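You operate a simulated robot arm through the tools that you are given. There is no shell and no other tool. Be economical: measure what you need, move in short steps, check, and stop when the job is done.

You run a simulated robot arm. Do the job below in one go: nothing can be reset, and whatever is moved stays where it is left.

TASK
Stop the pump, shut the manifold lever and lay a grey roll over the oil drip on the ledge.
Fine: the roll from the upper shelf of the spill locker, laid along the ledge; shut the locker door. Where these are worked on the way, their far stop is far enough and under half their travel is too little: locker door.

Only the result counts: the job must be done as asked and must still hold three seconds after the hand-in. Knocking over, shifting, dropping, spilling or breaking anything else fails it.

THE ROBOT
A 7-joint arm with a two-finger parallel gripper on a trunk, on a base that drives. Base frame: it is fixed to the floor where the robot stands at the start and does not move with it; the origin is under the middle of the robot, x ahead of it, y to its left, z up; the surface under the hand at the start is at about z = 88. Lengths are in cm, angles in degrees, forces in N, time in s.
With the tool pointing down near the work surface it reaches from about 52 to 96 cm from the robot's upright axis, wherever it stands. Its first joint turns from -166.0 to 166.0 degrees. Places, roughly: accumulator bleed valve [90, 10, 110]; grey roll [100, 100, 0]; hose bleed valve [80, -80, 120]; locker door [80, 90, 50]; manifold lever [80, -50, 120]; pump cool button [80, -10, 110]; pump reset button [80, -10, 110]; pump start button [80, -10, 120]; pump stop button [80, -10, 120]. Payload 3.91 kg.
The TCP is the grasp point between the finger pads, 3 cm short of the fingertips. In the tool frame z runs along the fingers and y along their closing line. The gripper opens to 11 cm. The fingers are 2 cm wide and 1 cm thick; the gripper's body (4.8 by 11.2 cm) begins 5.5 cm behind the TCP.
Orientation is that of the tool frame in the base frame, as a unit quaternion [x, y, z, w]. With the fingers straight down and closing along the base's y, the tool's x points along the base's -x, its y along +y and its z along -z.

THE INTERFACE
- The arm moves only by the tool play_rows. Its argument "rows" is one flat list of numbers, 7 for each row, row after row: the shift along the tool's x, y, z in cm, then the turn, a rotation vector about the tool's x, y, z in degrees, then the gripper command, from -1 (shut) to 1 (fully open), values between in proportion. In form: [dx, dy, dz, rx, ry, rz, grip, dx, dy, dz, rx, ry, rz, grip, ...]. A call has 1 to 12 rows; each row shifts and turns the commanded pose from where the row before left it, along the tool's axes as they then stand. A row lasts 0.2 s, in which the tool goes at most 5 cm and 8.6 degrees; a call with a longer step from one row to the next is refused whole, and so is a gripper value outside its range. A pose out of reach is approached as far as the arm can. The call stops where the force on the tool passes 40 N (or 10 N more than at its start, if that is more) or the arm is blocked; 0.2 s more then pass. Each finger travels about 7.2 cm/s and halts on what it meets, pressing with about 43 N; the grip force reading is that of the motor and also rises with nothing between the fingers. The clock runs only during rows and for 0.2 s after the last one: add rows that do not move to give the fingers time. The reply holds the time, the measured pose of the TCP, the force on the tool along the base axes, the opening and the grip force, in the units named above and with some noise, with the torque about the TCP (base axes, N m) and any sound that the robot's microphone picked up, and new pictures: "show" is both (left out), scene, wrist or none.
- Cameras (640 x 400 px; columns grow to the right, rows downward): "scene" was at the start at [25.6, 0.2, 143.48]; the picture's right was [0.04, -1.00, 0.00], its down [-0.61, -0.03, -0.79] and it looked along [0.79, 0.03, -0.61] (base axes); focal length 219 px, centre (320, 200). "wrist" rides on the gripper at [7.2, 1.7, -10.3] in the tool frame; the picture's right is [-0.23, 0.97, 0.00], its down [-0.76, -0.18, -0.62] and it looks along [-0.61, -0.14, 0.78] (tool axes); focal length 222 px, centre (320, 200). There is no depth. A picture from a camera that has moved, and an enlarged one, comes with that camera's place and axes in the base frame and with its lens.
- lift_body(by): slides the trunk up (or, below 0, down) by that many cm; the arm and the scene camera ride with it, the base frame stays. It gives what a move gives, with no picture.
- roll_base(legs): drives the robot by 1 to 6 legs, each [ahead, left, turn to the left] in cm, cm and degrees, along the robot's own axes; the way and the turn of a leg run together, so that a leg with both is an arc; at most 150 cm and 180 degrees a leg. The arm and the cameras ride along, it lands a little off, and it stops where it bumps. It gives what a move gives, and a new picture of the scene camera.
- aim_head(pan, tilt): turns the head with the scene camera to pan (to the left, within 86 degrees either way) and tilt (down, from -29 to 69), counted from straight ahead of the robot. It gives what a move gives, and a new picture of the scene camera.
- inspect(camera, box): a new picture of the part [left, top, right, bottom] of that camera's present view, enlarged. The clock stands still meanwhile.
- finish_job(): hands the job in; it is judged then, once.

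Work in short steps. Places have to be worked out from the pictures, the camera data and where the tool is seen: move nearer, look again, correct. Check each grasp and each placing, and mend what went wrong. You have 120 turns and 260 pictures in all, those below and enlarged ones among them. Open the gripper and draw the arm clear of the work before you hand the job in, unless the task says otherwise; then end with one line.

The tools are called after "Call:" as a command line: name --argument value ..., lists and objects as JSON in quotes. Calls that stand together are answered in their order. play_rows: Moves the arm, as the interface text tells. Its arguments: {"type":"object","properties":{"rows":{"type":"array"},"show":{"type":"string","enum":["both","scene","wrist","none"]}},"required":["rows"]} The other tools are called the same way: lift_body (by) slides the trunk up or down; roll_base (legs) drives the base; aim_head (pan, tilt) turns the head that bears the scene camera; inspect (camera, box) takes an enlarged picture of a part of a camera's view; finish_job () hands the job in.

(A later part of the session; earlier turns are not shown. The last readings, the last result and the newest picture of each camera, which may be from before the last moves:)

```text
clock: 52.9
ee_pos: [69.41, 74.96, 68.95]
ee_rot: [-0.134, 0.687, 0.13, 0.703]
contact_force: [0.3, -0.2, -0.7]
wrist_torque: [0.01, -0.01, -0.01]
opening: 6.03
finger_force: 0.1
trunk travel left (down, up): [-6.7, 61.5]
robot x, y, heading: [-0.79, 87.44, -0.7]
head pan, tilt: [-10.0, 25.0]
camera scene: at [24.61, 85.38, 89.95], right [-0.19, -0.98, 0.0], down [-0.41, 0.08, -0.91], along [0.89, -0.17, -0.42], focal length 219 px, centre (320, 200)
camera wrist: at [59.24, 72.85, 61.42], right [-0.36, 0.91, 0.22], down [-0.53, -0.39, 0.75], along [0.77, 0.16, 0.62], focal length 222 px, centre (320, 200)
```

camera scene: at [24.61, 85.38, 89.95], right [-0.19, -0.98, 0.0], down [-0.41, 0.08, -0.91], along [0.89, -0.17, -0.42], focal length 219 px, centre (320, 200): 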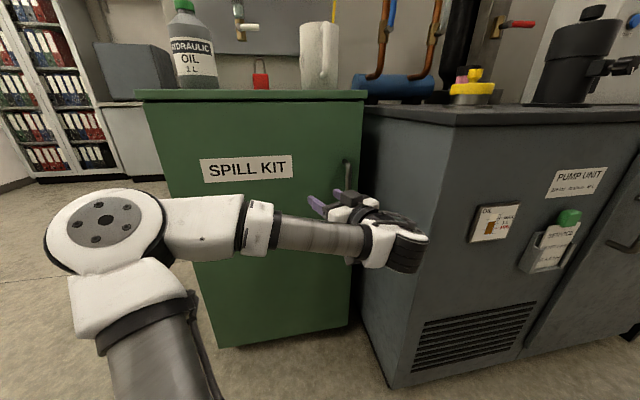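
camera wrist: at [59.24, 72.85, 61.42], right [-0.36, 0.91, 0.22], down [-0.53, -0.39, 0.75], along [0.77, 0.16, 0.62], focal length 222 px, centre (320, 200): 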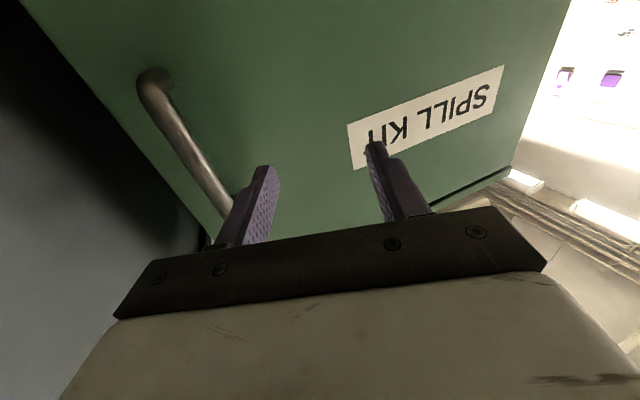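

That yawed the wrong way; I turn back to about 22° to the right.

Call:
play_rows --rows '[0, 0, 0, 7.5, 0, 0, 0.1, 0, 0, 0, 7.5, 0, 0, 0.1, 0, 0, 0, 7.5, 0, 0, 0.1, 0, 0, 0, 7.5, 0, 0, 0.1, 0, 0, 0, 7.5, 0, 0, 0.1, 0, 0, 0, 7.5, 0, 0, 0.1, 0, 0, 0, 0, 0, 0, 0.1]' --show "both"

```text
clock: 54.5
ee_pos: [69.34, 75.04, 68.88]
ee_rot: [0.145, 0.685, -0.145, 0.699]
contact_force: [-0.3, -0.6, 0.0]
wrist_torque: [-0.03, 0.01, -0.01]
opening: 6.04
finger_force: 0.0
trunk travel left (down, up): [-6.7, 61.5]
robot x, y, heading: [-1.02, 87.85, -0.9]
head pan, tilt: [-10.0, 25.0]
camera scene: at [24.77, 85.65, 89.97], right [-0.19, -0.98, 0.0], down [-0.41, 0.08, -0.91], along [0.89, -0.17, -0.42], focal length 219 px, centre (320, 200)
camera wrist: at [60.7, 80.91, 61.41], right [0.39, 0.89, 0.23], down [-0.66, 0.09, 0.75], along [0.65, -0.44, 0.62], focal length 222 px, centre (320, 200)
```

scene: 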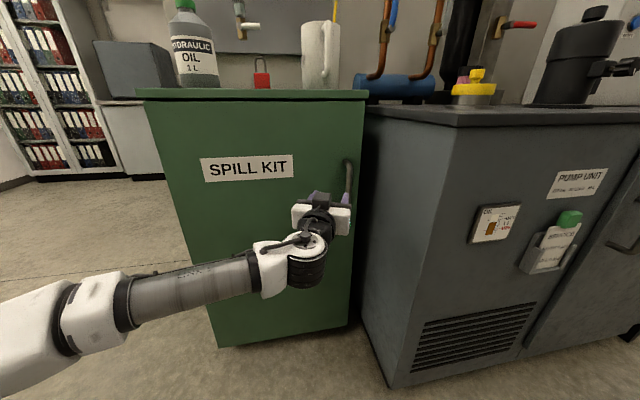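
wrist: 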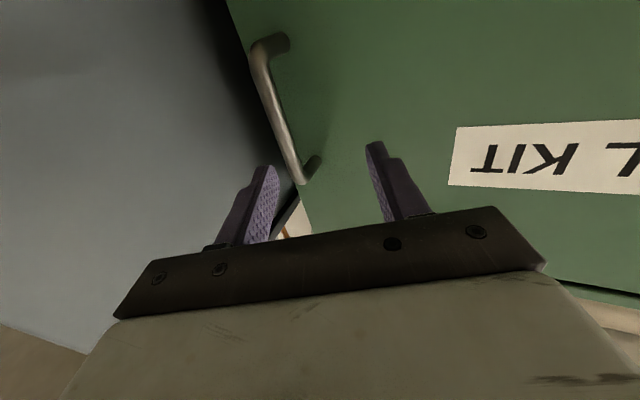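

Handle bar now fixed at about (78.5,67.5), z 62–75. I shift sideways 3.2 and advance 6, then look.

Call:
play_rows --rows '[0, -3.2, 0, 0, 0, 0, 0.1, 0, 0, 3, 0, 0, 0, 0.1, 0, 0, 3, 0, 0, 0, 0.1, 0, 0, 0, 0, 0, 0, 0.1]' --show "both"

```text
clock: 55.5
ee_pos: [73.38, 69.62, 69.06]
ee_rot: [0.145, 0.684, -0.142, 0.7]
contact_force: [0.0, 0.2, 0.3]
wrist_torque: [0.0, 0.03, 0.02]
opening: 6.04
finger_force: 0.1
trunk travel left (down, up): [-6.7, 61.5]
robot x, y, heading: [-0.81, 87.28, -0.5]
head pan, tilt: [-10.0, 25.0]
camera scene: at [24.64, 85.36, 89.96], right [-0.19, -0.98, 0.0], down [-0.41, 0.08, -0.91], along [0.89, -0.17, -0.42], focal length 219 px, centre (320, 200)
camera wrist: at [64.79, 75.36, 61.53], right [0.38, 0.89, 0.24], down [-0.66, 0.09, 0.75], along [0.65, -0.44, 0.62], focal length 222 px, centre (320, 200)
```

scene: 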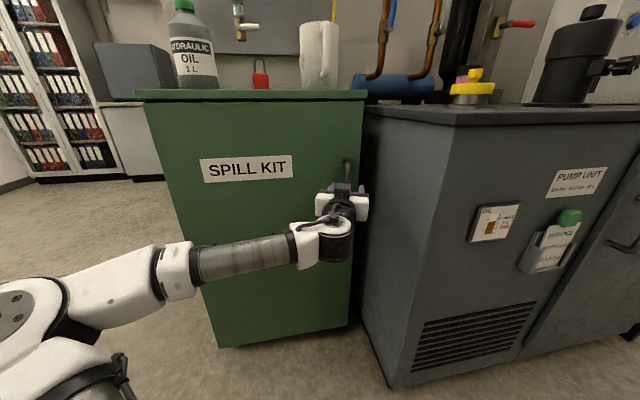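
wrist: 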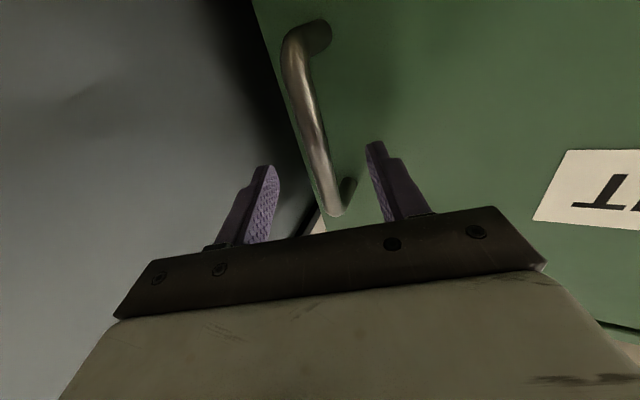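

Handle bar at (78.2,67.6) lies dead ahead, 5 cm off. I go in 4.6 and close.

Call:
play_rows --rows '[0, 0, 2.5, 0, 0, 0, 0.1, 0, 0, 2.1, 0, 0, 0, 0.1, 0, 0, 0, 0, 0, 0, -1, 0, 0, 0, 0, 0, 0, -1, 0, 0, 0, 0, 0, 0, -1, 0, 0, 0, 0, 0, 0, -1]' --show "both"

```text
clock: 56.0
ee_pos: [76.65, 68.24, 69.13]
ee_rot: [0.145, 0.684, -0.142, 0.701]
contact_force: [-10.3, 3.1, 1.5]
wrist_torque: [0.06, 0.02, 0.44]
opening: 6.0
finger_force: 0.0
trunk travel left (down, up): [-6.7, 61.5]
robot x, y, heading: [-1.2, 87.38, -0.8]
head pan, tilt: [-10.0, 25.0]
stopped in row 2: the force on the tool passed its limit at 101 N (the readings are from after the stop); the commanded pose is now the measured one
camera scene: at [24.59, 85.47, 89.97], right [-0.19, -0.98, 0.0], down [-0.41, 0.08, -0.91], along [0.89, -0.17, -0.42], focal length 219 px, centre (320, 200)
camera wrist: at [67.96, 73.99, 61.7], right [0.38, 0.89, 0.24], down [-0.66, 0.09, 0.75], along [0.65, -0.44, 0.62], focal length 222 px, centre (320, 200)
```

scene: 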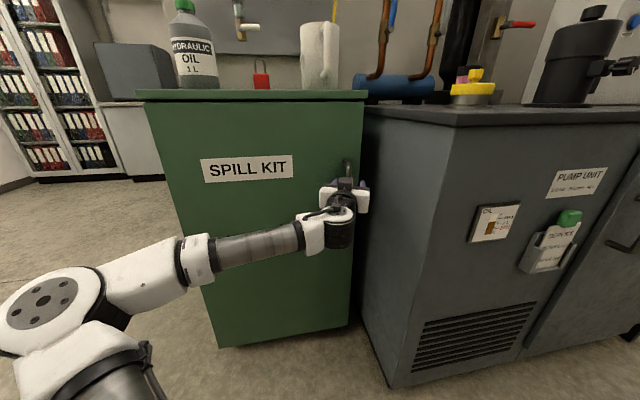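
wrist: 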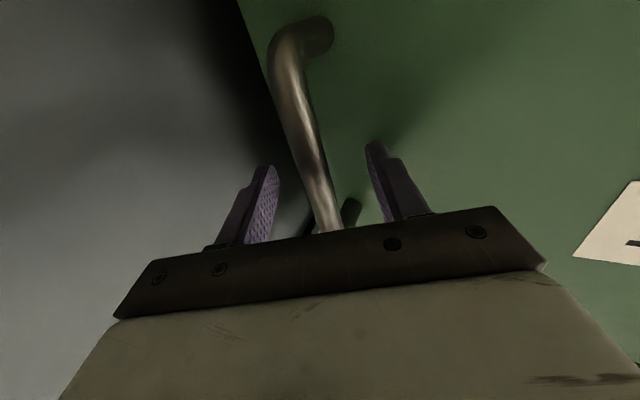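

The left fingertip met the door; the bar is between the fingers. I ease back slightly and close.

Call:
play_rows --rows '[0, 0, -0.4, 0, 0, 0, 0, 0, 0, 0, 0, 0, 0, -1, 0, 0, 0, 0, 0, 0, -1, 0, 0, 0, 0, 0, 0, -1, 0, 0, 0, 0, 0, 0, -1]' --show "wrist"

```text
clock: 57.2
ee_pos: [76.35, 68.3, 69.26]
ee_rot: [0.145, 0.685, -0.144, 0.699]
contact_force: [-0.4, -2.4, 2.7]
wrist_torque: [-0.78, 0.77, -0.03]
opening: 1.62
finger_force: 45.1
trunk travel left (down, up): [-6.7, 61.5]
robot x, y, heading: [-0.76, 87.53, -0.8]
head pan, tilt: [-10.0, 25.0]
camera wrist: at [67.71, 74.07, 61.63], right [0.39, 0.89, 0.23], down [-0.66, 0.09, 0.75], along [0.65, -0.44, 0.62], focal length 222 px, centre (320, 200)
```

wrist: 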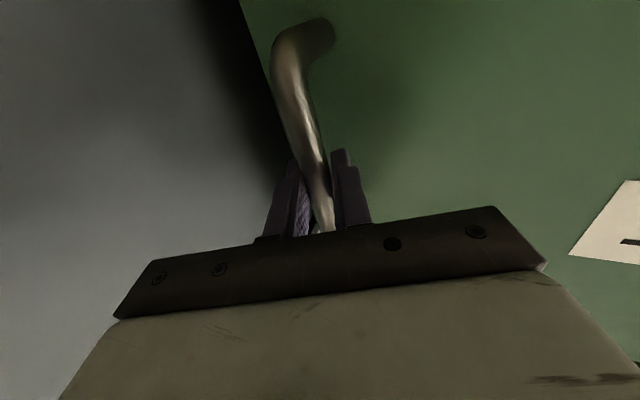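

Bar gripped (1.6 cm). I pull along the door's arc, first about 8 degrees with yaw following.

Call:
play_rows --rows '[0, -0.43, -1.48, 2, 0, 0, -1, 0, -0.64, -2.2, 3, 0, 0, -1, 0, -0.64, -2.2, 3, 0, 0, -1, 0, 0, 0, 0, 0, 0, -1]' --show "scene"

```text
clock: 58.2
ee_pos: [70.3, 69.46, 69.02]
ee_rot: [0.193, 0.672, -0.192, 0.689]
contact_force: [-1.3, -6.9, 20.9]
wrist_torque: [-0.53, 1.03, -0.13]
opening: 1.58
finger_force: 45.8
trunk travel left (down, up): [-6.7, 61.5]
robot x, y, heading: [-1.05, 87.67, -0.7]
head pan, tilt: [-10.0, 25.0]
camera scene: at [24.72, 85.65, 89.97], right [-0.19, -0.98, 0.0], down [-0.41, 0.08, -0.91], along [0.89, -0.17, -0.42], focal length 219 px, centre (320, 200)
```

scene: 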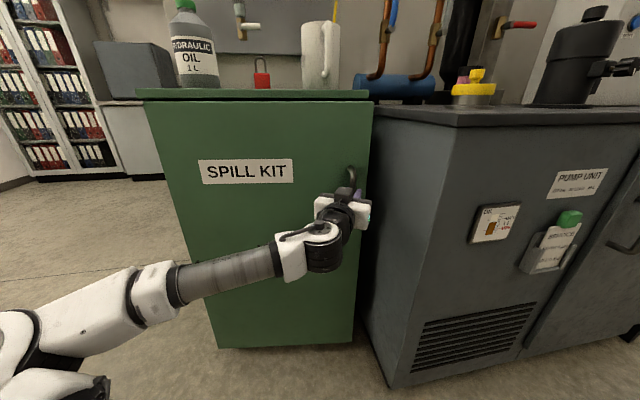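

The door is swinging open. Now I let the base carry the hand round the hinge in small arcs.

Call:
roll_base --legs '[[-3.4, 11.6, -8]]'

```text
clock: 59.8
ee_pos: [64.71, 71.36, 69.07]
ee_rot: [0.241, 0.657, -0.239, 0.674]
contact_force: [-7.7, -20.5, 20.2]
wrist_torque: [-1.32, -0.2, -0.04]
opening: 1.6
finger_force: 45.1
trunk travel left (down, up): [-6.7, 61.5]
robot x, y, heading: [-3.37, 99.24, -8.8]
head pan, tilt: [-10.0, 25.0]
camera scene: at [21.71, 93.73, 89.97], right [-0.32, -0.95, 0.0], down [-0.4, 0.14, -0.91], along [0.86, -0.29, -0.42], focal length 219 px, centre (320, 200)
```

scene: 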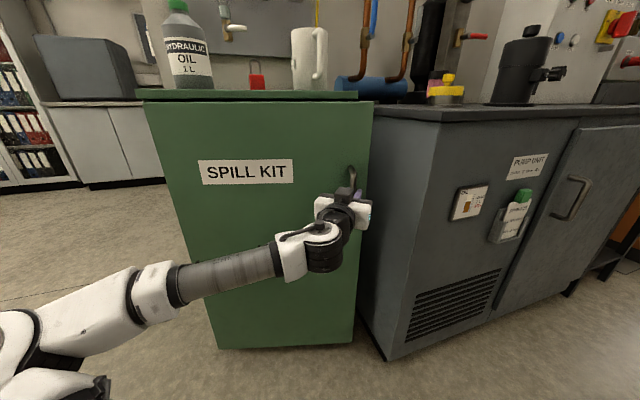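

Going well; slight compression toward the hinge, so I lengthen the radius a little and do another 10 degrees.

Call:
roll_base --legs '[[-4.8, 13.8, -10]]'

```text
clock: 61.5
ee_pos: [57.96, 74.74, 69.08]
ee_rot: [0.288, 0.637, -0.293, 0.652]
contact_force: [0.8, 2.8, -2.0]
wrist_torque: [-1.27, 0.11, 0.02]
opening: 1.6
finger_force: 44.6
trunk travel left (down, up): [-6.7, 61.5]
robot x, y, heading: [-4.9, 113.69, -18.4]
head pan, tilt: [-10.0, 25.0]
stopped in leg 1: the force on the tool passed its limit at 41 N (the readings are from after the stop); the commanded pose is now the measured one
camera scene: at [19.13, 103.77, 89.97], right [-0.48, -0.88, 0.0], down [-0.37, 0.2, -0.91], along [0.8, -0.43, -0.42], focal length 219 px, centre (320, 200)
```

scene: 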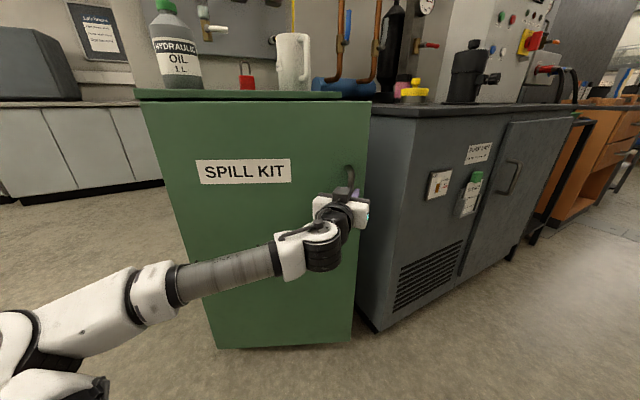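

Door now about 25° open. Next arc.

Call:
roll_base --legs '[[-4.6, 14.3, -10]]'

```text
clock: 63.3
ee_pos: [51.91, 79.44, 69.15]
ee_rot: [0.342, 0.61, -0.347, 0.625]
contact_force: [17.4, 18.8, 0.2]
wrist_torque: [-0.78, 0.43, 0.13]
opening: 1.61
finger_force: 45.6
trunk travel left (down, up): [-6.7, 61.5]
robot x, y, heading: [-2.83, 128.48, -28.7]
head pan, tilt: [-10.0, 25.0]
camera scene: at [18.61, 114.67, 89.96], right [-0.63, -0.78, 0.0], down [-0.33, 0.26, -0.91], along [0.71, -0.57, -0.42], focal length 219 px, centre (320, 200)
```

scene: 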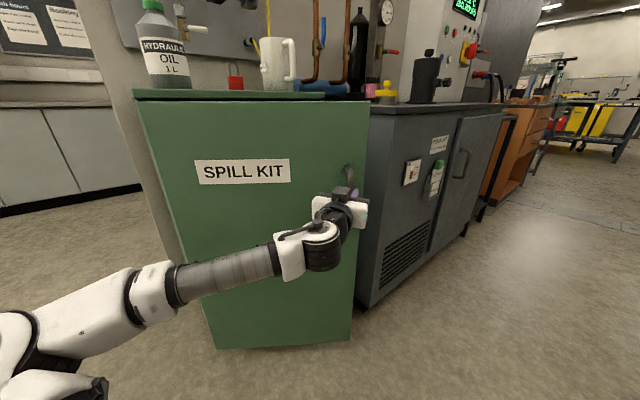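

About 35° open with a light outward tension; correct inward slightly and do the next arc.

Call:
roll_base --legs '[[-4.6, 14.8, -10]]'

```text
clock: 65.1
ee_pos: [46.52, 85.05, 69.09]
ee_rot: [0.396, 0.576, -0.402, 0.591]
contact_force: [-14.4, -13.0, 0.1]
wrist_torque: [-0.68, 0.72, -0.06]
opening: 1.58
finger_force: 44.9
trunk travel left (down, up): [-6.7, 61.5]
robot x, y, heading: [1.04, 143.48, -38.3]
head pan, tilt: [-10.0, 25.0]
camera scene: at [20.09, 125.73, 89.96], right [-0.75, -0.66, 0.0], down [-0.27, 0.32, -0.91], along [0.6, -0.68, -0.42], focal length 219 px, centre (320, 200)
```

scene: 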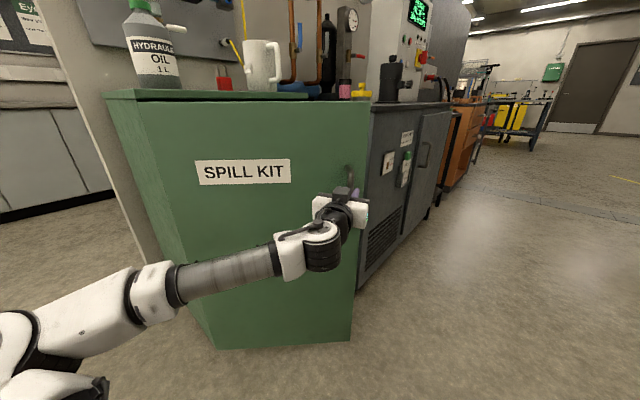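

About 45° open; continuing.

Call:
roll_base --legs '[[-4.5, 14.0, -10]]'

Call:
roll_base --legs '[[-4.5, 14.4, -10]]'

```text
clock: 66.8
ee_pos: [42.66, 90.74, 69.03]
ee_rot: [0.438, 0.546, -0.447, 0.557]
contact_force: [1.4, 0.5, -2.9]
wrist_torque: [-1.16, 0.31, 0.06]
opening: 1.58
finger_force: 44.8
trunk travel left (down, up): [-6.7, 61.5]
robot x, y, heading: [6.98, 155.64, -48.3]
head pan, tilt: [-10.0, 25.0]
stopped in leg 1: the force on the tool passed its limit at 41 N (the readings are from after the stop); the commanded pose is now the measured one
camera scene: at [22.87, 135.18, 89.96], right [-0.85, -0.52, 0.0], down [-0.22, 0.36, -0.91], along [0.48, -0.77, -0.42], focal length 219 px, centre (320, 200)
```

scene: 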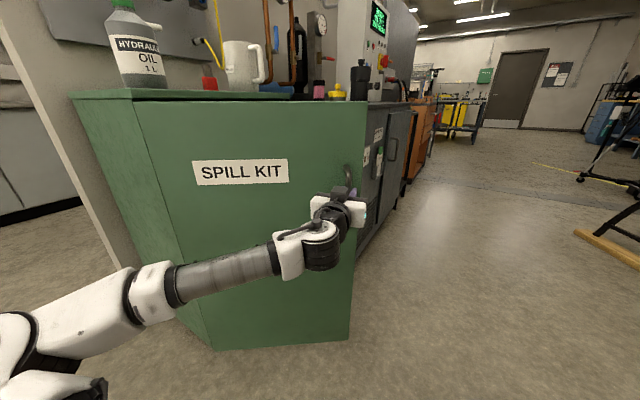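

```text
clock: 68.6
ee_pos: [39.41, 97.82, 69.12]
ee_rot: [0.487, 0.503, -0.495, 0.515]
contact_force: [-25.8, -9.3, -1.4]
wrist_torque: [-0.53, 0.85, 0.03]
opening: 1.59
finger_force: 44.9
trunk travel left (down, up): [-6.7, 61.5]
robot x, y, heading: [15.89, 167.87, -58.5]
head pan, tilt: [-10.0, 25.0]
camera scene: at [27.98, 144.96, 89.96], right [-0.93, -0.37, 0.0], down [-0.15, 0.39, -0.91], along [0.33, -0.84, -0.42], focal length 219 px, centre (320, 200)
```

scene: 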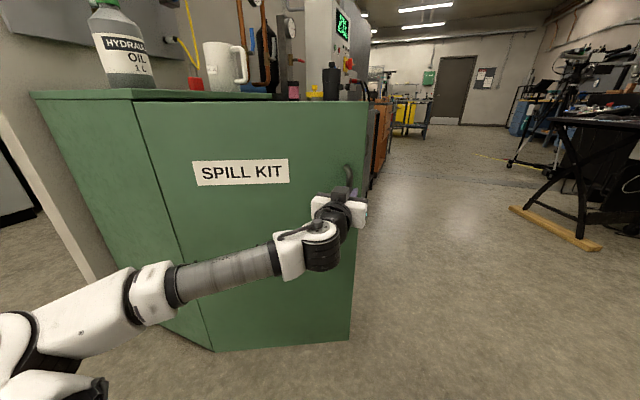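

About 64° open. One more arc with outward relief.

Call:
roll_base --legs '[[-4.8, 13.6, -10]]'

Call:
roll_base --legs '[[-4.8, 14.3, -10]]'

```text
clock: 70.3
ee_pos: [37.63, 104.88, 69.09]
ee_rot: [-0.524, -0.463, 0.535, -0.474]
contact_force: [38.1, 8.1, -5.0]
wrist_torque: [-0.69, 0.61, 0.19]
opening: 1.59
finger_force: 45.1
trunk travel left (down, up): [-6.7, 61.5]
robot x, y, heading: [25.66, 178.17, -68.1]
head pan, tilt: [-10.0, 25.0]
camera scene: at [33.9, 153.42, 89.96], right [-0.98, -0.2, 0.0], down [-0.08, 0.41, -0.91], along [0.18, -0.89, -0.42], focal length 219 px, centre (320, 200)
```

scene: 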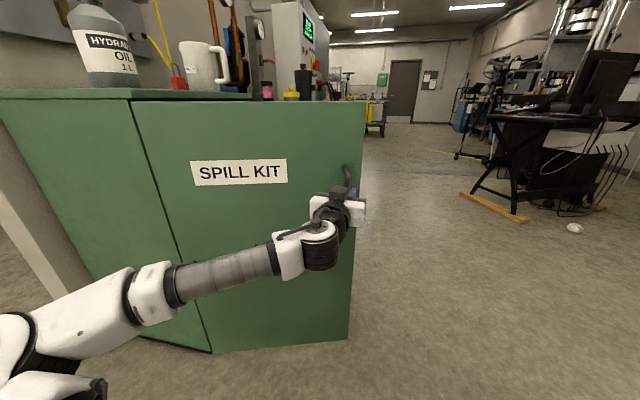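

```text
clock: 72.0
ee_pos: [36.88, 112.85, 69.16]
ee_rot: [-0.564, -0.414, 0.574, -0.425]
contact_force: [-26.1, 0.3, -0.6]
wrist_torque: [0.05, 0.89, -0.05]
opening: 1.58
finger_force: 45.4
trunk travel left (down, up): [-6.7, 61.5]
robot x, y, heading: [37.91, 187.0, -78.4]
head pan, tilt: [-10.0, 25.0]
camera scene: at [41.74, 161.19, 89.96], right [-1.0, -0.03, 0.0], down [-0.01, 0.42, -0.91], along [0.03, -0.91, -0.42], focal length 219 px, centre (320, 200)
```

scene: 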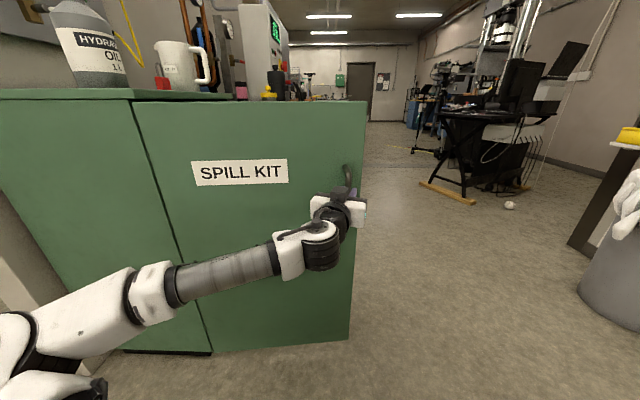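

Door is open about 84°. I release the bar, and raise the trunk once clear.

Call:
play_rows --rows '[0, 0, 0, 0, 0, 0, -0.4, 0, 0, 0, 0, 0, 0, 0, 0, 0, 0, 0, 0, 0, 0, 0, 0, -1.5, 0, 0, 0, 0, 0, 0, -1.5, 0, 0, 0, 0, 0, 0, 0, 0, 0, 0, 0]' --show "wrist"

Call:
roll_base --legs '[[-10, 0, 0]]'

Call:
lift_body --by 40

Call:
lift_body --by 15

```text
clock: 73.4
ee_pos: [37.85, 115.67, 68.82]
ee_rot: [-0.562, -0.415, 0.575, -0.425]
contact_force: [-0.4, -0.8, 0.8]
wrist_torque: [0.01, 0.01, 0.01]
opening: 5.5
finger_force: 0.0
trunk travel left (down, up): [-6.7, 61.5]
robot x, y, heading: [38.41, 186.73, -78.2]
head pan, tilt: [-10.0, 25.0]
camera wrist: at [42.4, 125.03, 61.41], right [0.93, -0.28, 0.23], down [0.02, 0.66, 0.75], along [-0.36, -0.69, 0.62], focal length 222 px, centre (320, 200)
```

wrist: 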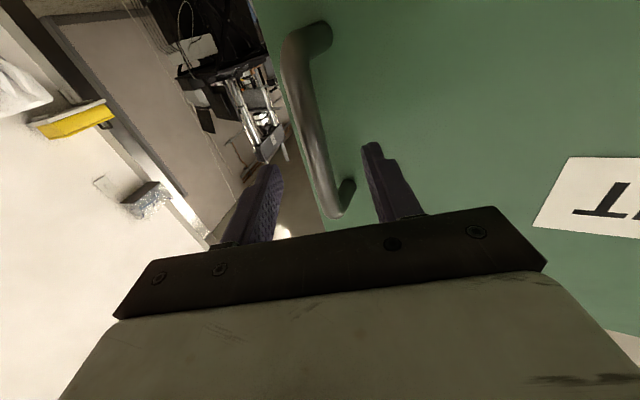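

```text
clock: 74.6
ee_pos: [35.84, 125.26, 68.89]
ee_rot: [-0.563, -0.417, 0.574, -0.425]
contact_force: [-0.3, 0.4, -0.1]
wrist_torque: [0.0, -0.03, -0.02]
opening: 5.49
finger_force: 0.1
trunk travel left (down, up): [-6.7, 61.5]
robot x, y, heading: [35.85, 196.89, -78.2]
head pan, tilt: [-10.0, 25.0]
camera scene: at [39.85, 170.87, 89.96], right [-1.0, -0.03, 0.0], down [-0.01, 0.42, -0.91], along [0.03, -0.91, -0.42], focal length 219 px, centre (320, 200)
```

scene: 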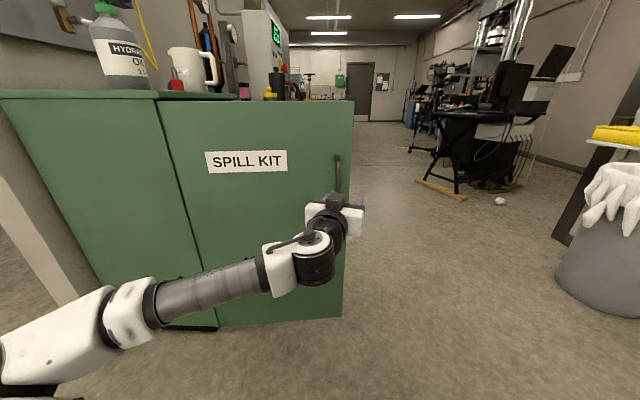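

```text
clock: 78.4
ee_pos: [35.83, 125.2, 108.36]
ee_rot: [-0.563, -0.417, 0.573, -0.424]
contact_force: [0.1, -0.6, 0.0]
wrist_torque: [0.0, 0.01, 0.01]
opening: 5.49
finger_force: 0.1
trunk travel left (down, up): [-46.7, 21.5]
robot x, y, heading: [36.07, 196.64, -78.0]
head pan, tilt: [-10.0, 25.0]
```

```text
clock: 80.2
ee_pos: [35.9, 125.18, 123.33]
ee_rot: [-0.563, -0.418, 0.573, -0.425]
contact_force: [-0.2, -0.7, -0.3]
wrist_torque: [0.02, 0.0, 0.0]
opening: 5.5
finger_force: 0.0
trunk travel left (down, up): [-61.7, 6.5]
robot x, y, heading: [36.25, 196.58, -78.3]
head pan, tilt: [-10.0, 25.0]
```

Free of the handle, door stays open. I drive round to the front of the opening: right, turn to face ahead, then right again with the arm above the door.

Call:
roll_base --legs '[[0, -60, 0], [0, 0, 78], [0, -104, 0]]'

Call:
aim_head --pan 8 --tilt 40

```text
clock: 96.6
ee_pos: [50.05, 66.66, 123.39]
ee_rot: [0.17, 0.68, -0.173, 0.692]
contact_force: [0.4, -1.0, 0.1]
wrist_torque: [0.02, -0.01, 0.0]
opening: 5.5
finger_force: 0.0
trunk travel left (down, up): [-61.7, 6.5]
robot x, y, heading: [-19.92, 80.97, 0.7]
head pan, tilt: [-10.0, 25.0]
camera scene: at [5.98, 79.3, 144.67], right [-0.16, -0.99, 0.0], down [-0.42, 0.07, -0.91], along [0.89, -0.15, -0.42], focal length 219 px, centre (320, 200)
```

scene: 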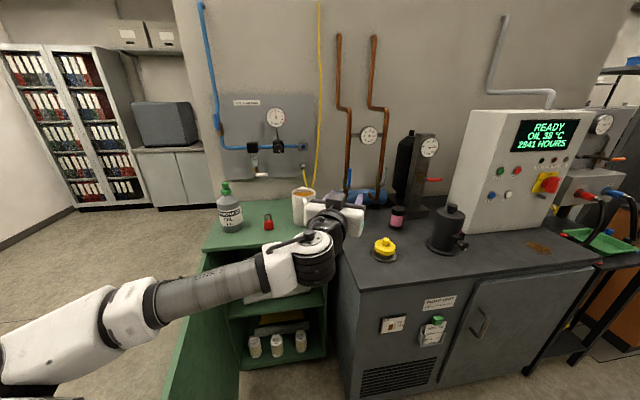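

```text
clock: 97.4
ee_pos: [50.05, 66.73, 123.39]
ee_rot: [0.17, 0.68, -0.173, 0.692]
contact_force: [0.0, 0.5, 0.6]
wrist_torque: [0.0, -0.02, 0.03]
opening: 5.48
finger_force: 0.0
trunk travel left (down, up): [-61.7, 6.5]
robot x, y, heading: [-19.94, 80.47, 0.7]
head pan, tilt: [8.0, 40.0]
camera scene: at [5.29, 82.08, 142.35], right [0.15, -0.99, 0.0], down [-0.63, -0.1, -0.77], along [0.76, 0.12, -0.64], focal length 219 px, centre (320, 200)
```

scene: 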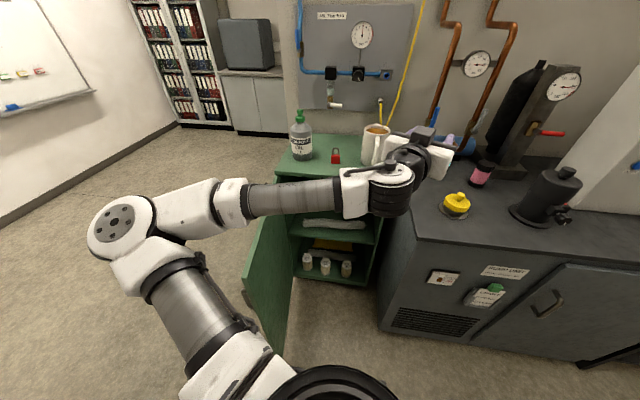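

Door is open; a roll lies on the upper shelf. I enlarge the interior.

Call:
inspect --camera "scene" --box '[250, 170, 410, 300]'

```text
3.08 times, centred on (330, 235) of scene
camera zoom: at [5.29, 82.08, 142.35], right [0.15, -0.99, 0.0], down [-0.63, -0.1, -0.77], along [0.76, 0.12, -0.64], focal length 674 px, centre (289, 92)
```

zoom: 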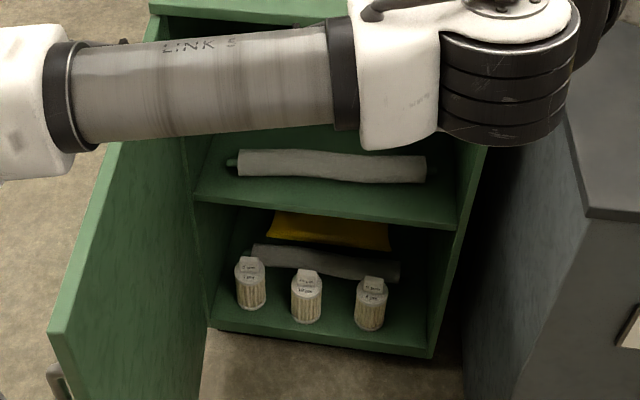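

The grey roll on the upper shelf spans y≈71–104 at x≈89, shelf top z≈53. I'll pinch its middle front-to-back with the tool pitched ~55° down; first I reorient up here in the clear: yaw straight, roll 90°.

Call:
play_rows --rows '[0, 0, 2.5, -7, 0, 0, 0.5, 0, 0, 2.5, -7, 0, 0, 0.5, 0, 0, 2.5, -7, 0, 0, 0.5, 0, 0, 2.5, -7, 0, 0, 0.5, 0, 4, 0, 0, 0, 0, 0.5, 0, 4, 0, 0, 0, 0, 0.5, 0, 4, 0, 0, 0, 0, 0.5, 0, 4, 0, 0, 0, 0, 0.5]' --show "none"

Call:
play_rows --rows '[0, 0, 0, 0, 0, 8.2, 0.5, 0, 0, 0, 0, 0, 8.2, 0.5, 0, 0, 0, 0, 0, 8.2, 0.5, 0, 0, 0, 0, 0, 8.2, 0.5, 0, 0, 0, 0, 0, 8.2, 0.5, 0, 0, 0, 0, 0, 8.2, 0.5, 0, 0, 0, 0, 0, 8.2, 0.5, 0, 0, 0, 0, 0, 8.2, 0.5, 0, 0, 0, 0, 0, 8.2, 0.5, 0, 0, 0, 0, 0, 8.2, 0.5, 0, 0, 0, 0, 0, 8, 0.5, 0, 0, 0, 0, 0, 0, 0.5]' --show "scene"

```text
clock: 99.2
ee_pos: [59.55, 79.65, 123.43]
ee_rot: [-0.001, 0.702, -0.005, 0.712]
contact_force: [0.2, 0.2, -0.5]
wrist_torque: [-0.02, 0.01, 0.0]
opening: 8.24
finger_force: 0.0
trunk travel left (down, up): [-61.7, 6.5]
robot x, y, heading: [-19.79, 80.79, 0.7]
head pan, tilt: [8.0, 40.0]
```

```text
clock: 101.8
ee_pos: [59.52, 79.76, 123.38]
ee_rot: [0.495, 0.497, 0.501, 0.506]
contact_force: [0.2, -0.6, -0.5]
wrist_torque: [0.02, 0.02, -0.01]
opening: 8.25
finger_force: 0.1
trunk travel left (down, up): [-61.7, 6.5]
robot x, y, heading: [-19.8, 81.21, 0.6]
head pan, tilt: [8.0, 40.0]
camera scene: at [5.28, 82.09, 142.34], right [0.15, -0.99, 0.0], down [-0.64, -0.1, -0.77], along [0.76, 0.12, -0.64], focal length 219 px, centre (320, 200)
```

scene: 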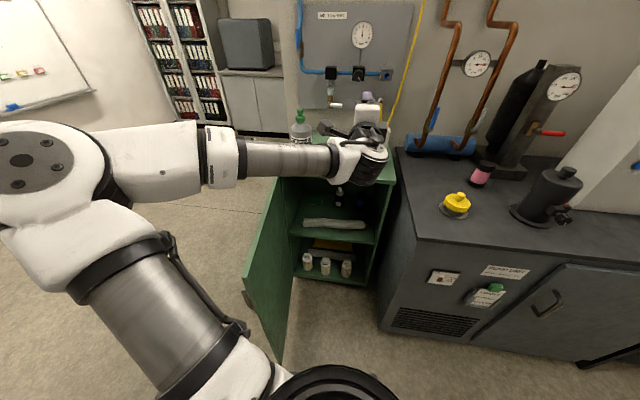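

Now I pitch the tool down 56° and extend.

Call:
play_rows --rows '[0, 0, 0, 8, 0, 0, 0.5, 0, 0, 0, 8, 0, 0, 0.5, 0, 0, 0, 8, 0, 0, 0.5, 0, 0, 0, 8, 0, 0, 0.5, 0, 0, 0, 8, 0, 0, 0.5, 0, 0, 0, 8, 0, 0, 0.5, 0, 0, 0, 8, 0, 0, 0.5, 2, 3.3, 2.2, 0, 0, 0, 0.5, 2, 3.3, 2.2, 0, 0, 0, 0.5, 2, 3.3, 2.2, 0, 0, 0, 0.5, 0, 0, 0, 0, 0, 0, 0.5]' --show "both"

```text
clock: 104.2
ee_pos: [57.31, 72.31, 91.05]
ee_rot: [0.672, 0.675, 0.212, 0.22]
contact_force: [0.4, 0.2, -0.1]
wrist_torque: [0.01, -0.01, -0.01]
opening: 8.26
finger_force: 0.1
out of reach, approached as far as the arm can: row 2, 3, 4, 5, 6, 7, 8, 9, 10
trunk travel left (down, up): [-61.7, 6.5]
robot x, y, heading: [-20.11, 80.93, 0.6]
head pan, tilt: [8.0, 40.0]
camera scene: at [5.26, 82.09, 142.35], right [0.15, -0.99, 0.0], down [-0.64, -0.1, -0.77], along [0.76, 0.12, -0.64], focal length 219 px, centre (320, 200)
camera wrist: at [52.64, 79.8, 100.25], right [0.79, -0.22, 0.57], down [-0.5, -0.76, 0.41], along [0.34, -0.61, -0.71], focal length 222 px, centre (320, 200)
```

scene: 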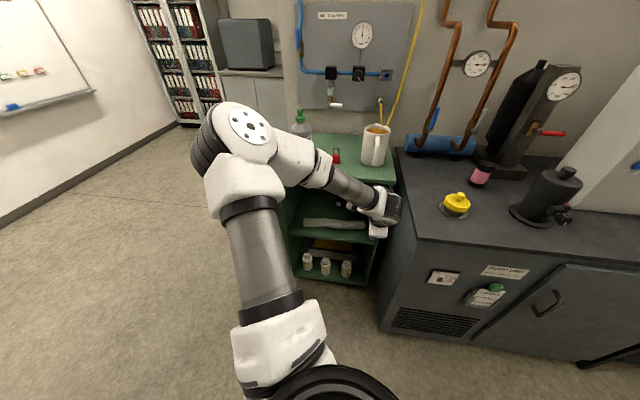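
wrist: 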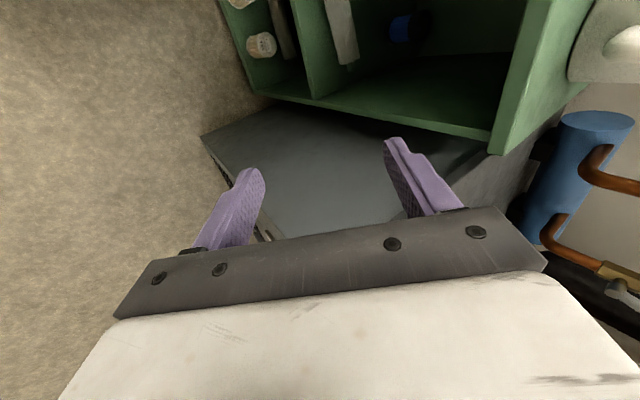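

The arm could not hold that pitch at that height and settled lower, at (57,72,91), which suits. I check with a still row where the command stands.

Call:
play_rows --rows '[0, 0, 0, 0, 0, 0, 0.5]' --show "none"

```text
clock: 104.6
ee_pos: [57.29, 72.26, 90.98]
ee_rot: [0.671, 0.676, 0.212, 0.22]
contact_force: [0.0, -0.4, -1.0]
wrist_torque: [0.0, 0.0, -0.01]
opening: 8.27
finger_force: 0.1
trunk travel left (down, up): [-61.7, 6.5]
robot x, y, heading: [-19.98, 81.01, 0.5]
head pan, tilt: [8.0, 40.0]
```

Small test shift to the left, 4 cm.

Call:
play_rows --rows '[4, 0, 0, 0, 0, 0, 0.5, 0, 0, 0, 0, 0, 0, 0.5]' --show "none"

```text
clock: 105.2
ee_pos: [56.65, 75.88, 89.43]
ee_rot: [0.673, 0.675, 0.21, 0.217]
contact_force: [0.9, -0.1, 0.0]
wrist_torque: [-0.01, 0.03, 0.01]
opening: 8.23
finger_force: 0.1
out of reach, approached as far as the arm can: row 1
trunk travel left (down, up): [-61.7, 6.5]
robot x, y, heading: [-20.47, 80.65, 0.5]
head pan, tilt: [8.0, 40.0]
```

Still on the boundary; I move forward and down, where it should be freer.

Call:
play_rows --rows '[1.3, 1.2, 4.0, 0, 0, 0, 0.5, 1.3, 1.2, 4.0, 0, 0, 0, 0.5, 1.3, 1.2, 4.0, 0, 0, 0, 0.5, 0, 0, 0, 0, 0, 0, 0.5]' --show "scene"

```text
clock: 106.2
ee_pos: [66.87, 79.75, 81.94]
ee_rot: [0.675, 0.674, 0.209, 0.216]
contact_force: [-0.1, 0.3, 0.8]
wrist_torque: [-0.01, -0.02, 0.0]
opening: 8.24
finger_force: 0.0
trunk travel left (down, up): [-61.7, 6.5]
robot x, y, heading: [-20.2, 80.39, 0.9]
head pan, tilt: [8.0, 40.0]
camera scene: at [5.25, 82.1, 142.35], right [0.15, -0.99, 0.0], down [-0.64, -0.1, -0.77], along [0.76, 0.12, -0.64], focal length 219 px, centre (320, 200)
```

scene: 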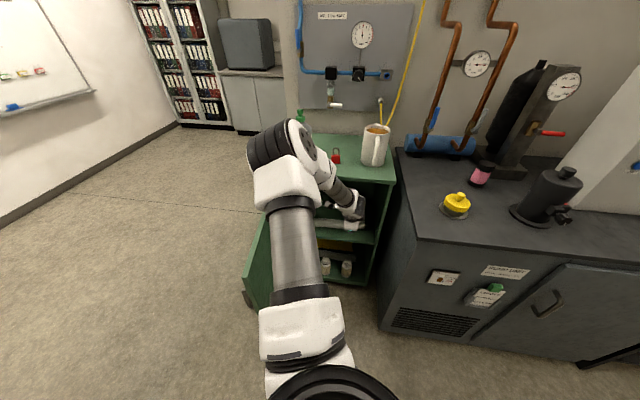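

Now within reach. The wrist joint will stay outside the locker mouth at this pitch. I lower the trunk 20 and shift left 6 to face the roll's middle, then look.

Call:
lift_body --by -20

Call:
play_rows --rows '[3.5, 0, 0, 0, 0, 0, 0.5, 3.5, 0, 0, 0, 0, 0, 0.5, 0, 0, 0, 0, 0, 0, 0.5]' --show "both"

```text
clock: 108.4
ee_pos: [66.95, 79.53, 61.91]
ee_rot: [0.674, 0.675, 0.209, 0.216]
contact_force: [0.0, -0.9, -0.6]
wrist_torque: [0.01, -0.01, 0.0]
opening: 8.24
finger_force: 0.1
trunk travel left (down, up): [-41.7, 26.5]
robot x, y, heading: [-20.12, 80.69, 0.6]
head pan, tilt: [8.0, 40.0]
```

```text
clock: 109.2
ee_pos: [65.94, 86.46, 61.56]
ee_rot: [0.673, 0.675, 0.211, 0.218]
contact_force: [0.2, 0.4, -0.4]
wrist_torque: [-0.01, 0.0, 0.02]
opening: 8.26
finger_force: 0.1
out of reach, approached as far as the arm can: row 2
trunk travel left (down, up): [-41.7, 26.5]
robot x, y, heading: [-20.17, 80.61, 0.7]
head pan, tilt: [8.0, 40.0]
camera scene: at [5.28, 82.09, 122.34], right [0.15, -0.99, 0.0], down [-0.64, -0.1, -0.77], along [0.76, 0.12, -0.64], focal length 219 px, centre (320, 200)
camera wrist: at [61.38, 93.93, 70.92], right [0.79, -0.22, 0.57], down [-0.51, -0.76, 0.41], along [0.34, -0.61, -0.71], focal length 222 px, centre (320, 200)
```

scene: 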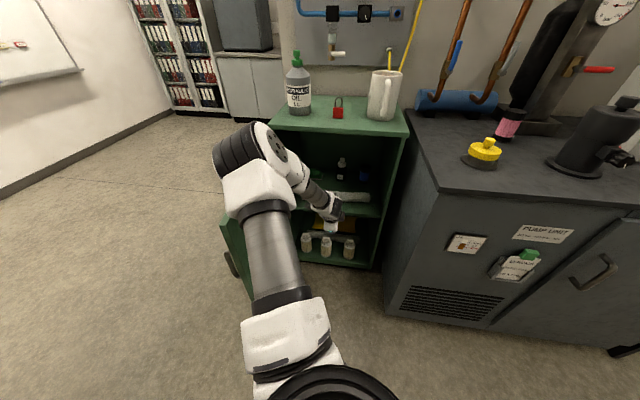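
wrist: 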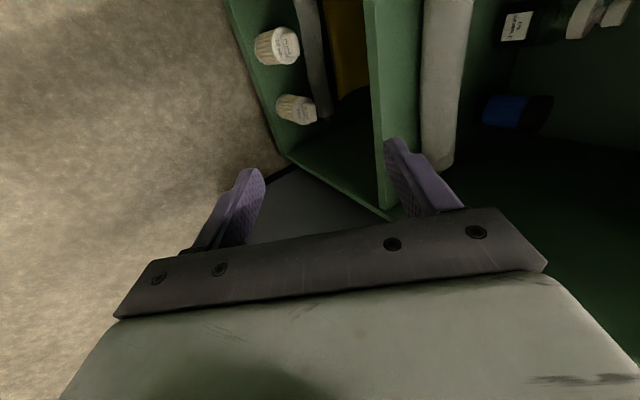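

The roll's axis is near x≈88, z≈56, with bottles behind it on the shelf. I move the base left 5 and try a steeper pitch (+9°) so that the fingers straddle it better.

Call:
roll_base --legs '[[0, 5, -0.6]]'

Call:
play_rows --rows '[-2, 0, 0, 4.5, 0, 0, 0.1, -2, 0, 0, 4.5, 0, 0, 0.1, 0, 0, 0, 0, 0, 0, 0.1]' --show "none"

```text
clock: 110.2
ee_pos: [66.01, 90.54, 61.62]
ee_rot: [0.678, 0.67, 0.209, 0.218]
contact_force: [-0.2, -1.1, -0.5]
wrist_torque: [0.02, 0.0, -0.03]
opening: 8.26
finger_force: 0.0
trunk travel left (down, up): [-41.7, 26.5]
robot x, y, heading: [-20.65, 85.89, -0.0]
head pan, tilt: [8.0, 40.0]
camera scene: at [5.27, 86.86, 122.34], right [0.14, -0.99, 0.0], down [-0.64, -0.09, -0.77], along [0.76, 0.11, -0.64], focal length 219 px, centre (320, 200)
```

scene: 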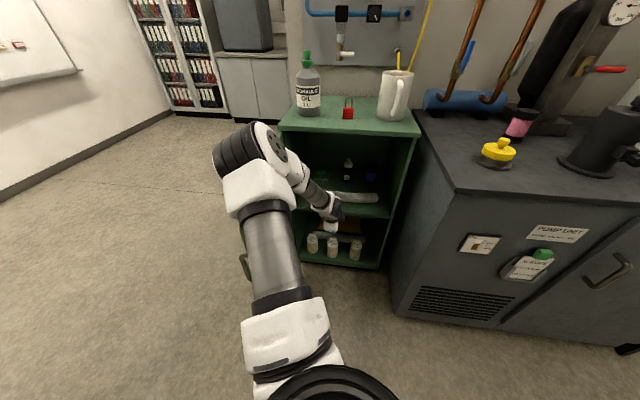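

```text
clock: 111.0
ee_pos: [61.51, 86.33, 59.72]
ee_rot: [0.685, 0.682, 0.176, 0.185]
contact_force: [0.0, -0.6, -0.2]
wrist_torque: [0.0, 0.0, -0.03]
opening: 6.07
finger_force: 0.0
out of reach, approached as far as the arm can: row 1, 2
trunk travel left (down, up): [-41.7, 26.5]
robot x, y, heading: [-19.91, 85.64, 0.1]
head pan, tilt: [8.0, 40.0]
```

That sits on the reach boundary again at 60° pitch; raising the trunk and lowering the hand relative to it should free the arm.

Call:
lift_body --by 10

Call:
play_rows --rows '[0.3, 0.44, 4.3, 0, 0, 0, 0.1, 0.3, 0.44, 4.3, 0, 0, 0, 0.1, 0, 0, 0, 0, 0, 0, 0.1]' --show "both"

```text
clock: 112.4
ee_pos: [61.51, 86.16, 69.74]
ee_rot: [0.686, 0.682, 0.175, 0.185]
contact_force: [1.0, 0.0, -0.1]
wrist_torque: [0.0, 0.01, -0.01]
opening: 6.05
finger_force: 0.1
trunk travel left (down, up): [-51.7, 16.5]
robot x, y, heading: [-20.28, 85.53, 0.0]
head pan, tilt: [8.0, 40.0]
```

```text
clock: 113.2
ee_pos: [64.6, 86.19, 62.22]
ee_rot: [0.684, 0.682, 0.178, 0.19]
contact_force: [1.0, 0.8, -0.5]
wrist_torque: [0.04, 0.02, 0.01]
opening: 6.05
finger_force: 0.1
out of reach, approached as far as the arm can: row 1, 2
trunk travel left (down, up): [-51.7, 16.5]
robot x, y, heading: [-20.16, 85.38, -0.2]
head pan, tilt: [8.0, 40.0]
camera scene: at [5.25, 86.85, 132.34], right [0.14, -0.99, 0.0], down [-0.64, -0.09, -0.77], along [0.76, 0.11, -0.64], focal length 219 px, centre (320, 200)
camera wrist: at [60.85, 93.69, 71.84], right [0.84, -0.23, 0.49], down [-0.47, -0.75, 0.46], along [0.27, -0.62, -0.74], focal length 222 px, centre (320, 200)
```

scene: 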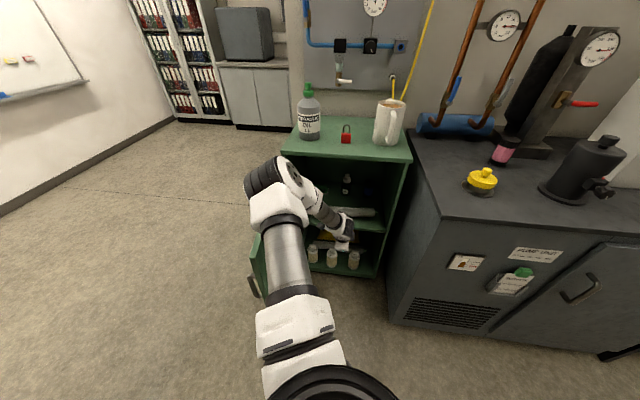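
wrist: 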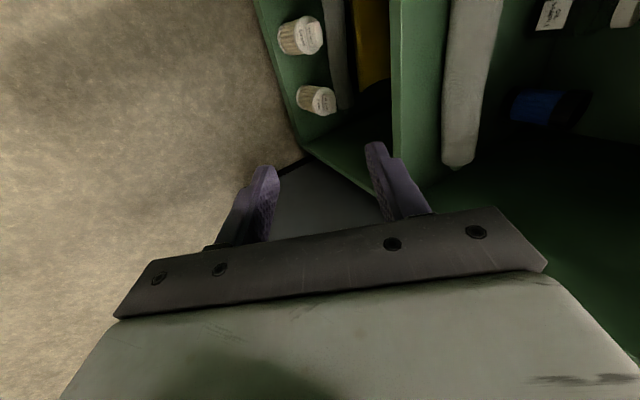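

That's the outer reach, not a fault: I retract a little, then shift the base right, turn 5° left (matching the roll's slight skew) and look.

Call:
play_rows --rows '[0, -0.75, -2.7, 0, 0, 0, 0.1, 0, -0.75, -2.7, 0, 0, 0, 0.1, 0, 0, 0, 0, 0, 0, 0.1]' --show "none"

Call:
roll_base --legs '[[0, -7, 0], [0, 0, 5], [12, 0, 0]]'

Call:
inspect --camera "wrist" --box '[0, 0, 640, 400]'

```text
clock: 114.0
ee_pos: [60.6, 86.27, 66.15]
ee_rot: [0.685, 0.682, 0.176, 0.186]
contact_force: [-0.3, -0.4, 0.5]
wrist_torque: [-0.01, 0.02, 0.0]
opening: 6.03
finger_force: 0.1
trunk travel left (down, up): [-51.7, 16.5]
robot x, y, heading: [-20.16, 85.93, 0.2]
head pan, tilt: [8.0, 40.0]
```

```text
clock: 116.5
ee_pos: [72.42, 87.33, 66.22]
ee_rot: [0.655, 0.711, 0.183, 0.177]
contact_force: [0.1, 0.3, 0.2]
wrist_torque: [0.0, 0.01, -0.04]
opening: 6.06
finger_force: 0.2
trunk travel left (down, up): [-51.7, 16.5]
robot x, y, heading: [-7.82, 79.84, 5.1]
head pan, tilt: [8.0, 40.0]
camera scene: at [17.24, 83.09, 132.32], right [0.23, -0.97, 0.0], down [-0.63, -0.15, -0.77], along [0.75, 0.17, -0.64], focal length 219 px, centre (320, 200)
```

scene: 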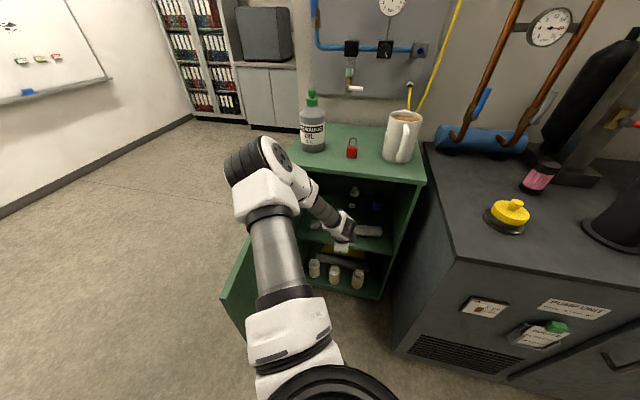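

```text
1.00 times, centred on (320, 200) of wrist (not enlarged: the box is as wide or as high as the picture)
camera zoom: at [68.15, 94.6, 75.79], right [0.86, -0.15, 0.48], down [-0.4, -0.79, 0.46], along [0.31, -0.59, -0.74], focal length 222 px, centre (320, 200)
```

zoom: 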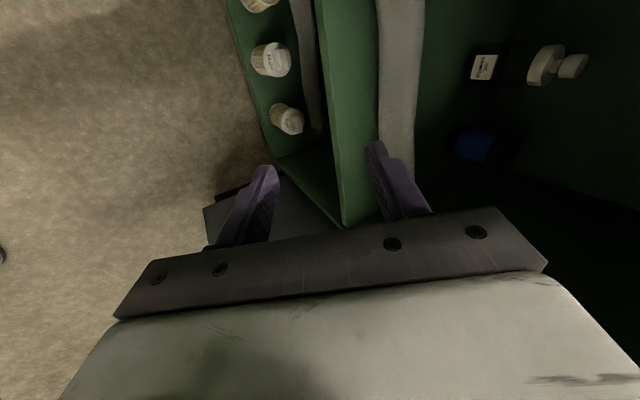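

Triangulating gives the roll's axis at about (89, –, 55.3), radius 2.3. I lower to z 62 outside the locker, then drive in 13.

Call:
play_rows --rows '[0, -2.07, 3.65, 0, 0, 0, 0.05, 0, 0, 0, 0, 0, 0, 0.05]' --show "none"

Call:
roll_base --legs '[[8, 0, 0]]'

Call:
inspect --camera "wrist" --box '[0, 0, 640, 400]'

```text
clock: 117.2
ee_pos: [72.37, 87.45, 61.76]
ee_rot: [0.656, 0.711, 0.182, 0.177]
contact_force: [-0.2, 0.3, -0.2]
wrist_torque: [0.0, -0.01, -0.03]
opening: 5.79
finger_force: 0.0
trunk travel left (down, up): [-51.7, 16.5]
robot x, y, heading: [-8.17, 79.7, 5.2]
head pan, tilt: [8.0, 40.0]
```

```text
clock: 118.2
ee_pos: [80.21, 88.23, 61.91]
ee_rot: [0.655, 0.712, 0.182, 0.177]
contact_force: [0.2, 0.0, -0.1]
wrist_torque: [0.01, -0.01, 0.02]
opening: 5.76
finger_force: 0.1
trunk travel left (down, up): [-51.7, 16.5]
robot x, y, heading: [-0.25, 80.33, 5.3]
head pan, tilt: [8.0, 40.0]
camera scene: at [25.15, 83.8, 132.32], right [0.23, -0.97, 0.0], down [-0.63, -0.15, -0.77], along [0.75, 0.17, -0.64], focal length 219 px, centre (320, 200)
```

scene: 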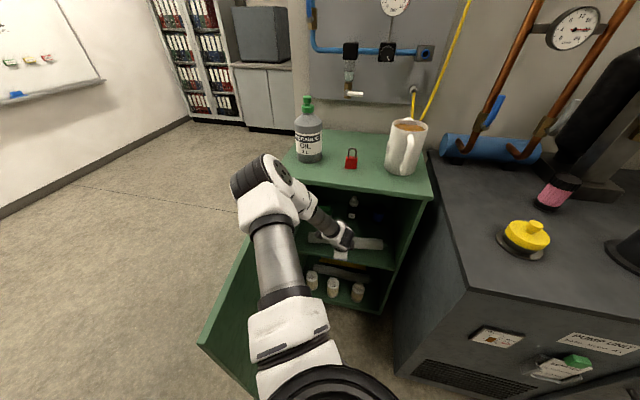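

```text
1.00 times, centred on (320, 200) of wrist (not enlarged: the box is as wide or as high as the picture)
camera zoom: at [75.94, 95.31, 71.57], right [0.86, -0.15, 0.48], down [-0.4, -0.79, 0.46], along [0.31, -0.59, -0.74], focal length 222 px, centre (320, 200)
```

zoom: 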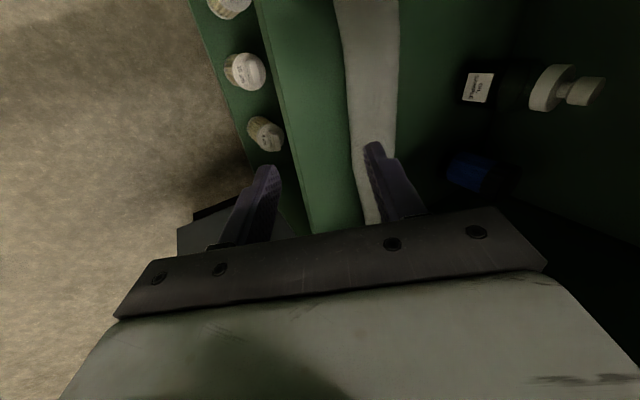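

Roll axis now at about x 89.5, z 55. Drive 7 more, then lower along the tool.

Call:
roll_base --legs '[[7, 0, 0]]'

Call:
inspect --camera "wrist" --box '[160, 0, 560, 250]'

```text
clock: 119.2
ee_pos: [87.07, 88.69, 61.88]
ee_rot: [0.656, 0.71, 0.182, 0.178]
contact_force: [0.9, 0.7, 0.1]
wrist_torque: [0.0, -0.02, -0.01]
opening: 5.77
finger_force: 0.0
trunk travel left (down, up): [-51.7, 16.5]
robot x, y, heading: [7.0, 80.91, 5.1]
head pan, tilt: [8.0, 40.0]
camera scene: at [32.05, 84.38, 132.32], right [0.23, -0.97, 0.0], down [-0.63, -0.15, -0.77], along [0.75, 0.17, -0.64], focal length 219 px, centre (320, 200)
```

scene: 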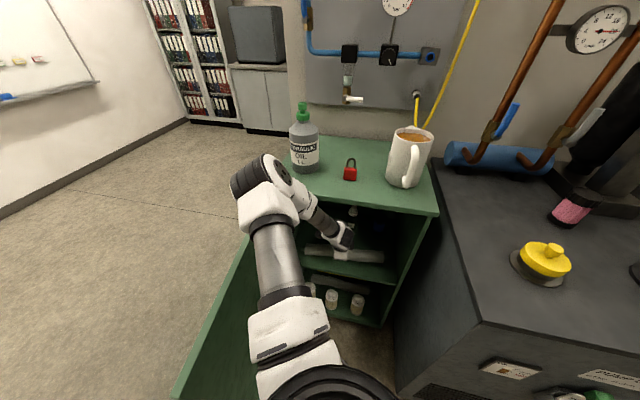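

```text
1.60 times, centred on (360, 125) of wrist
camera zoom: at [82.85, 95.83, 71.57], right [0.86, -0.16, 0.48], down [-0.4, -0.79, 0.46], along [0.31, -0.59, -0.74], focal length 355 px, centre (256, 320)
```

zoom: 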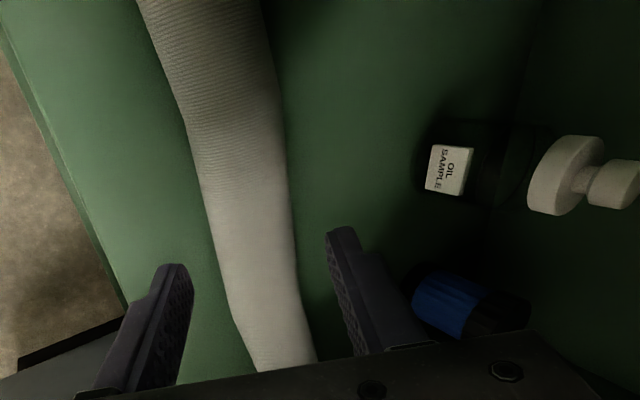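

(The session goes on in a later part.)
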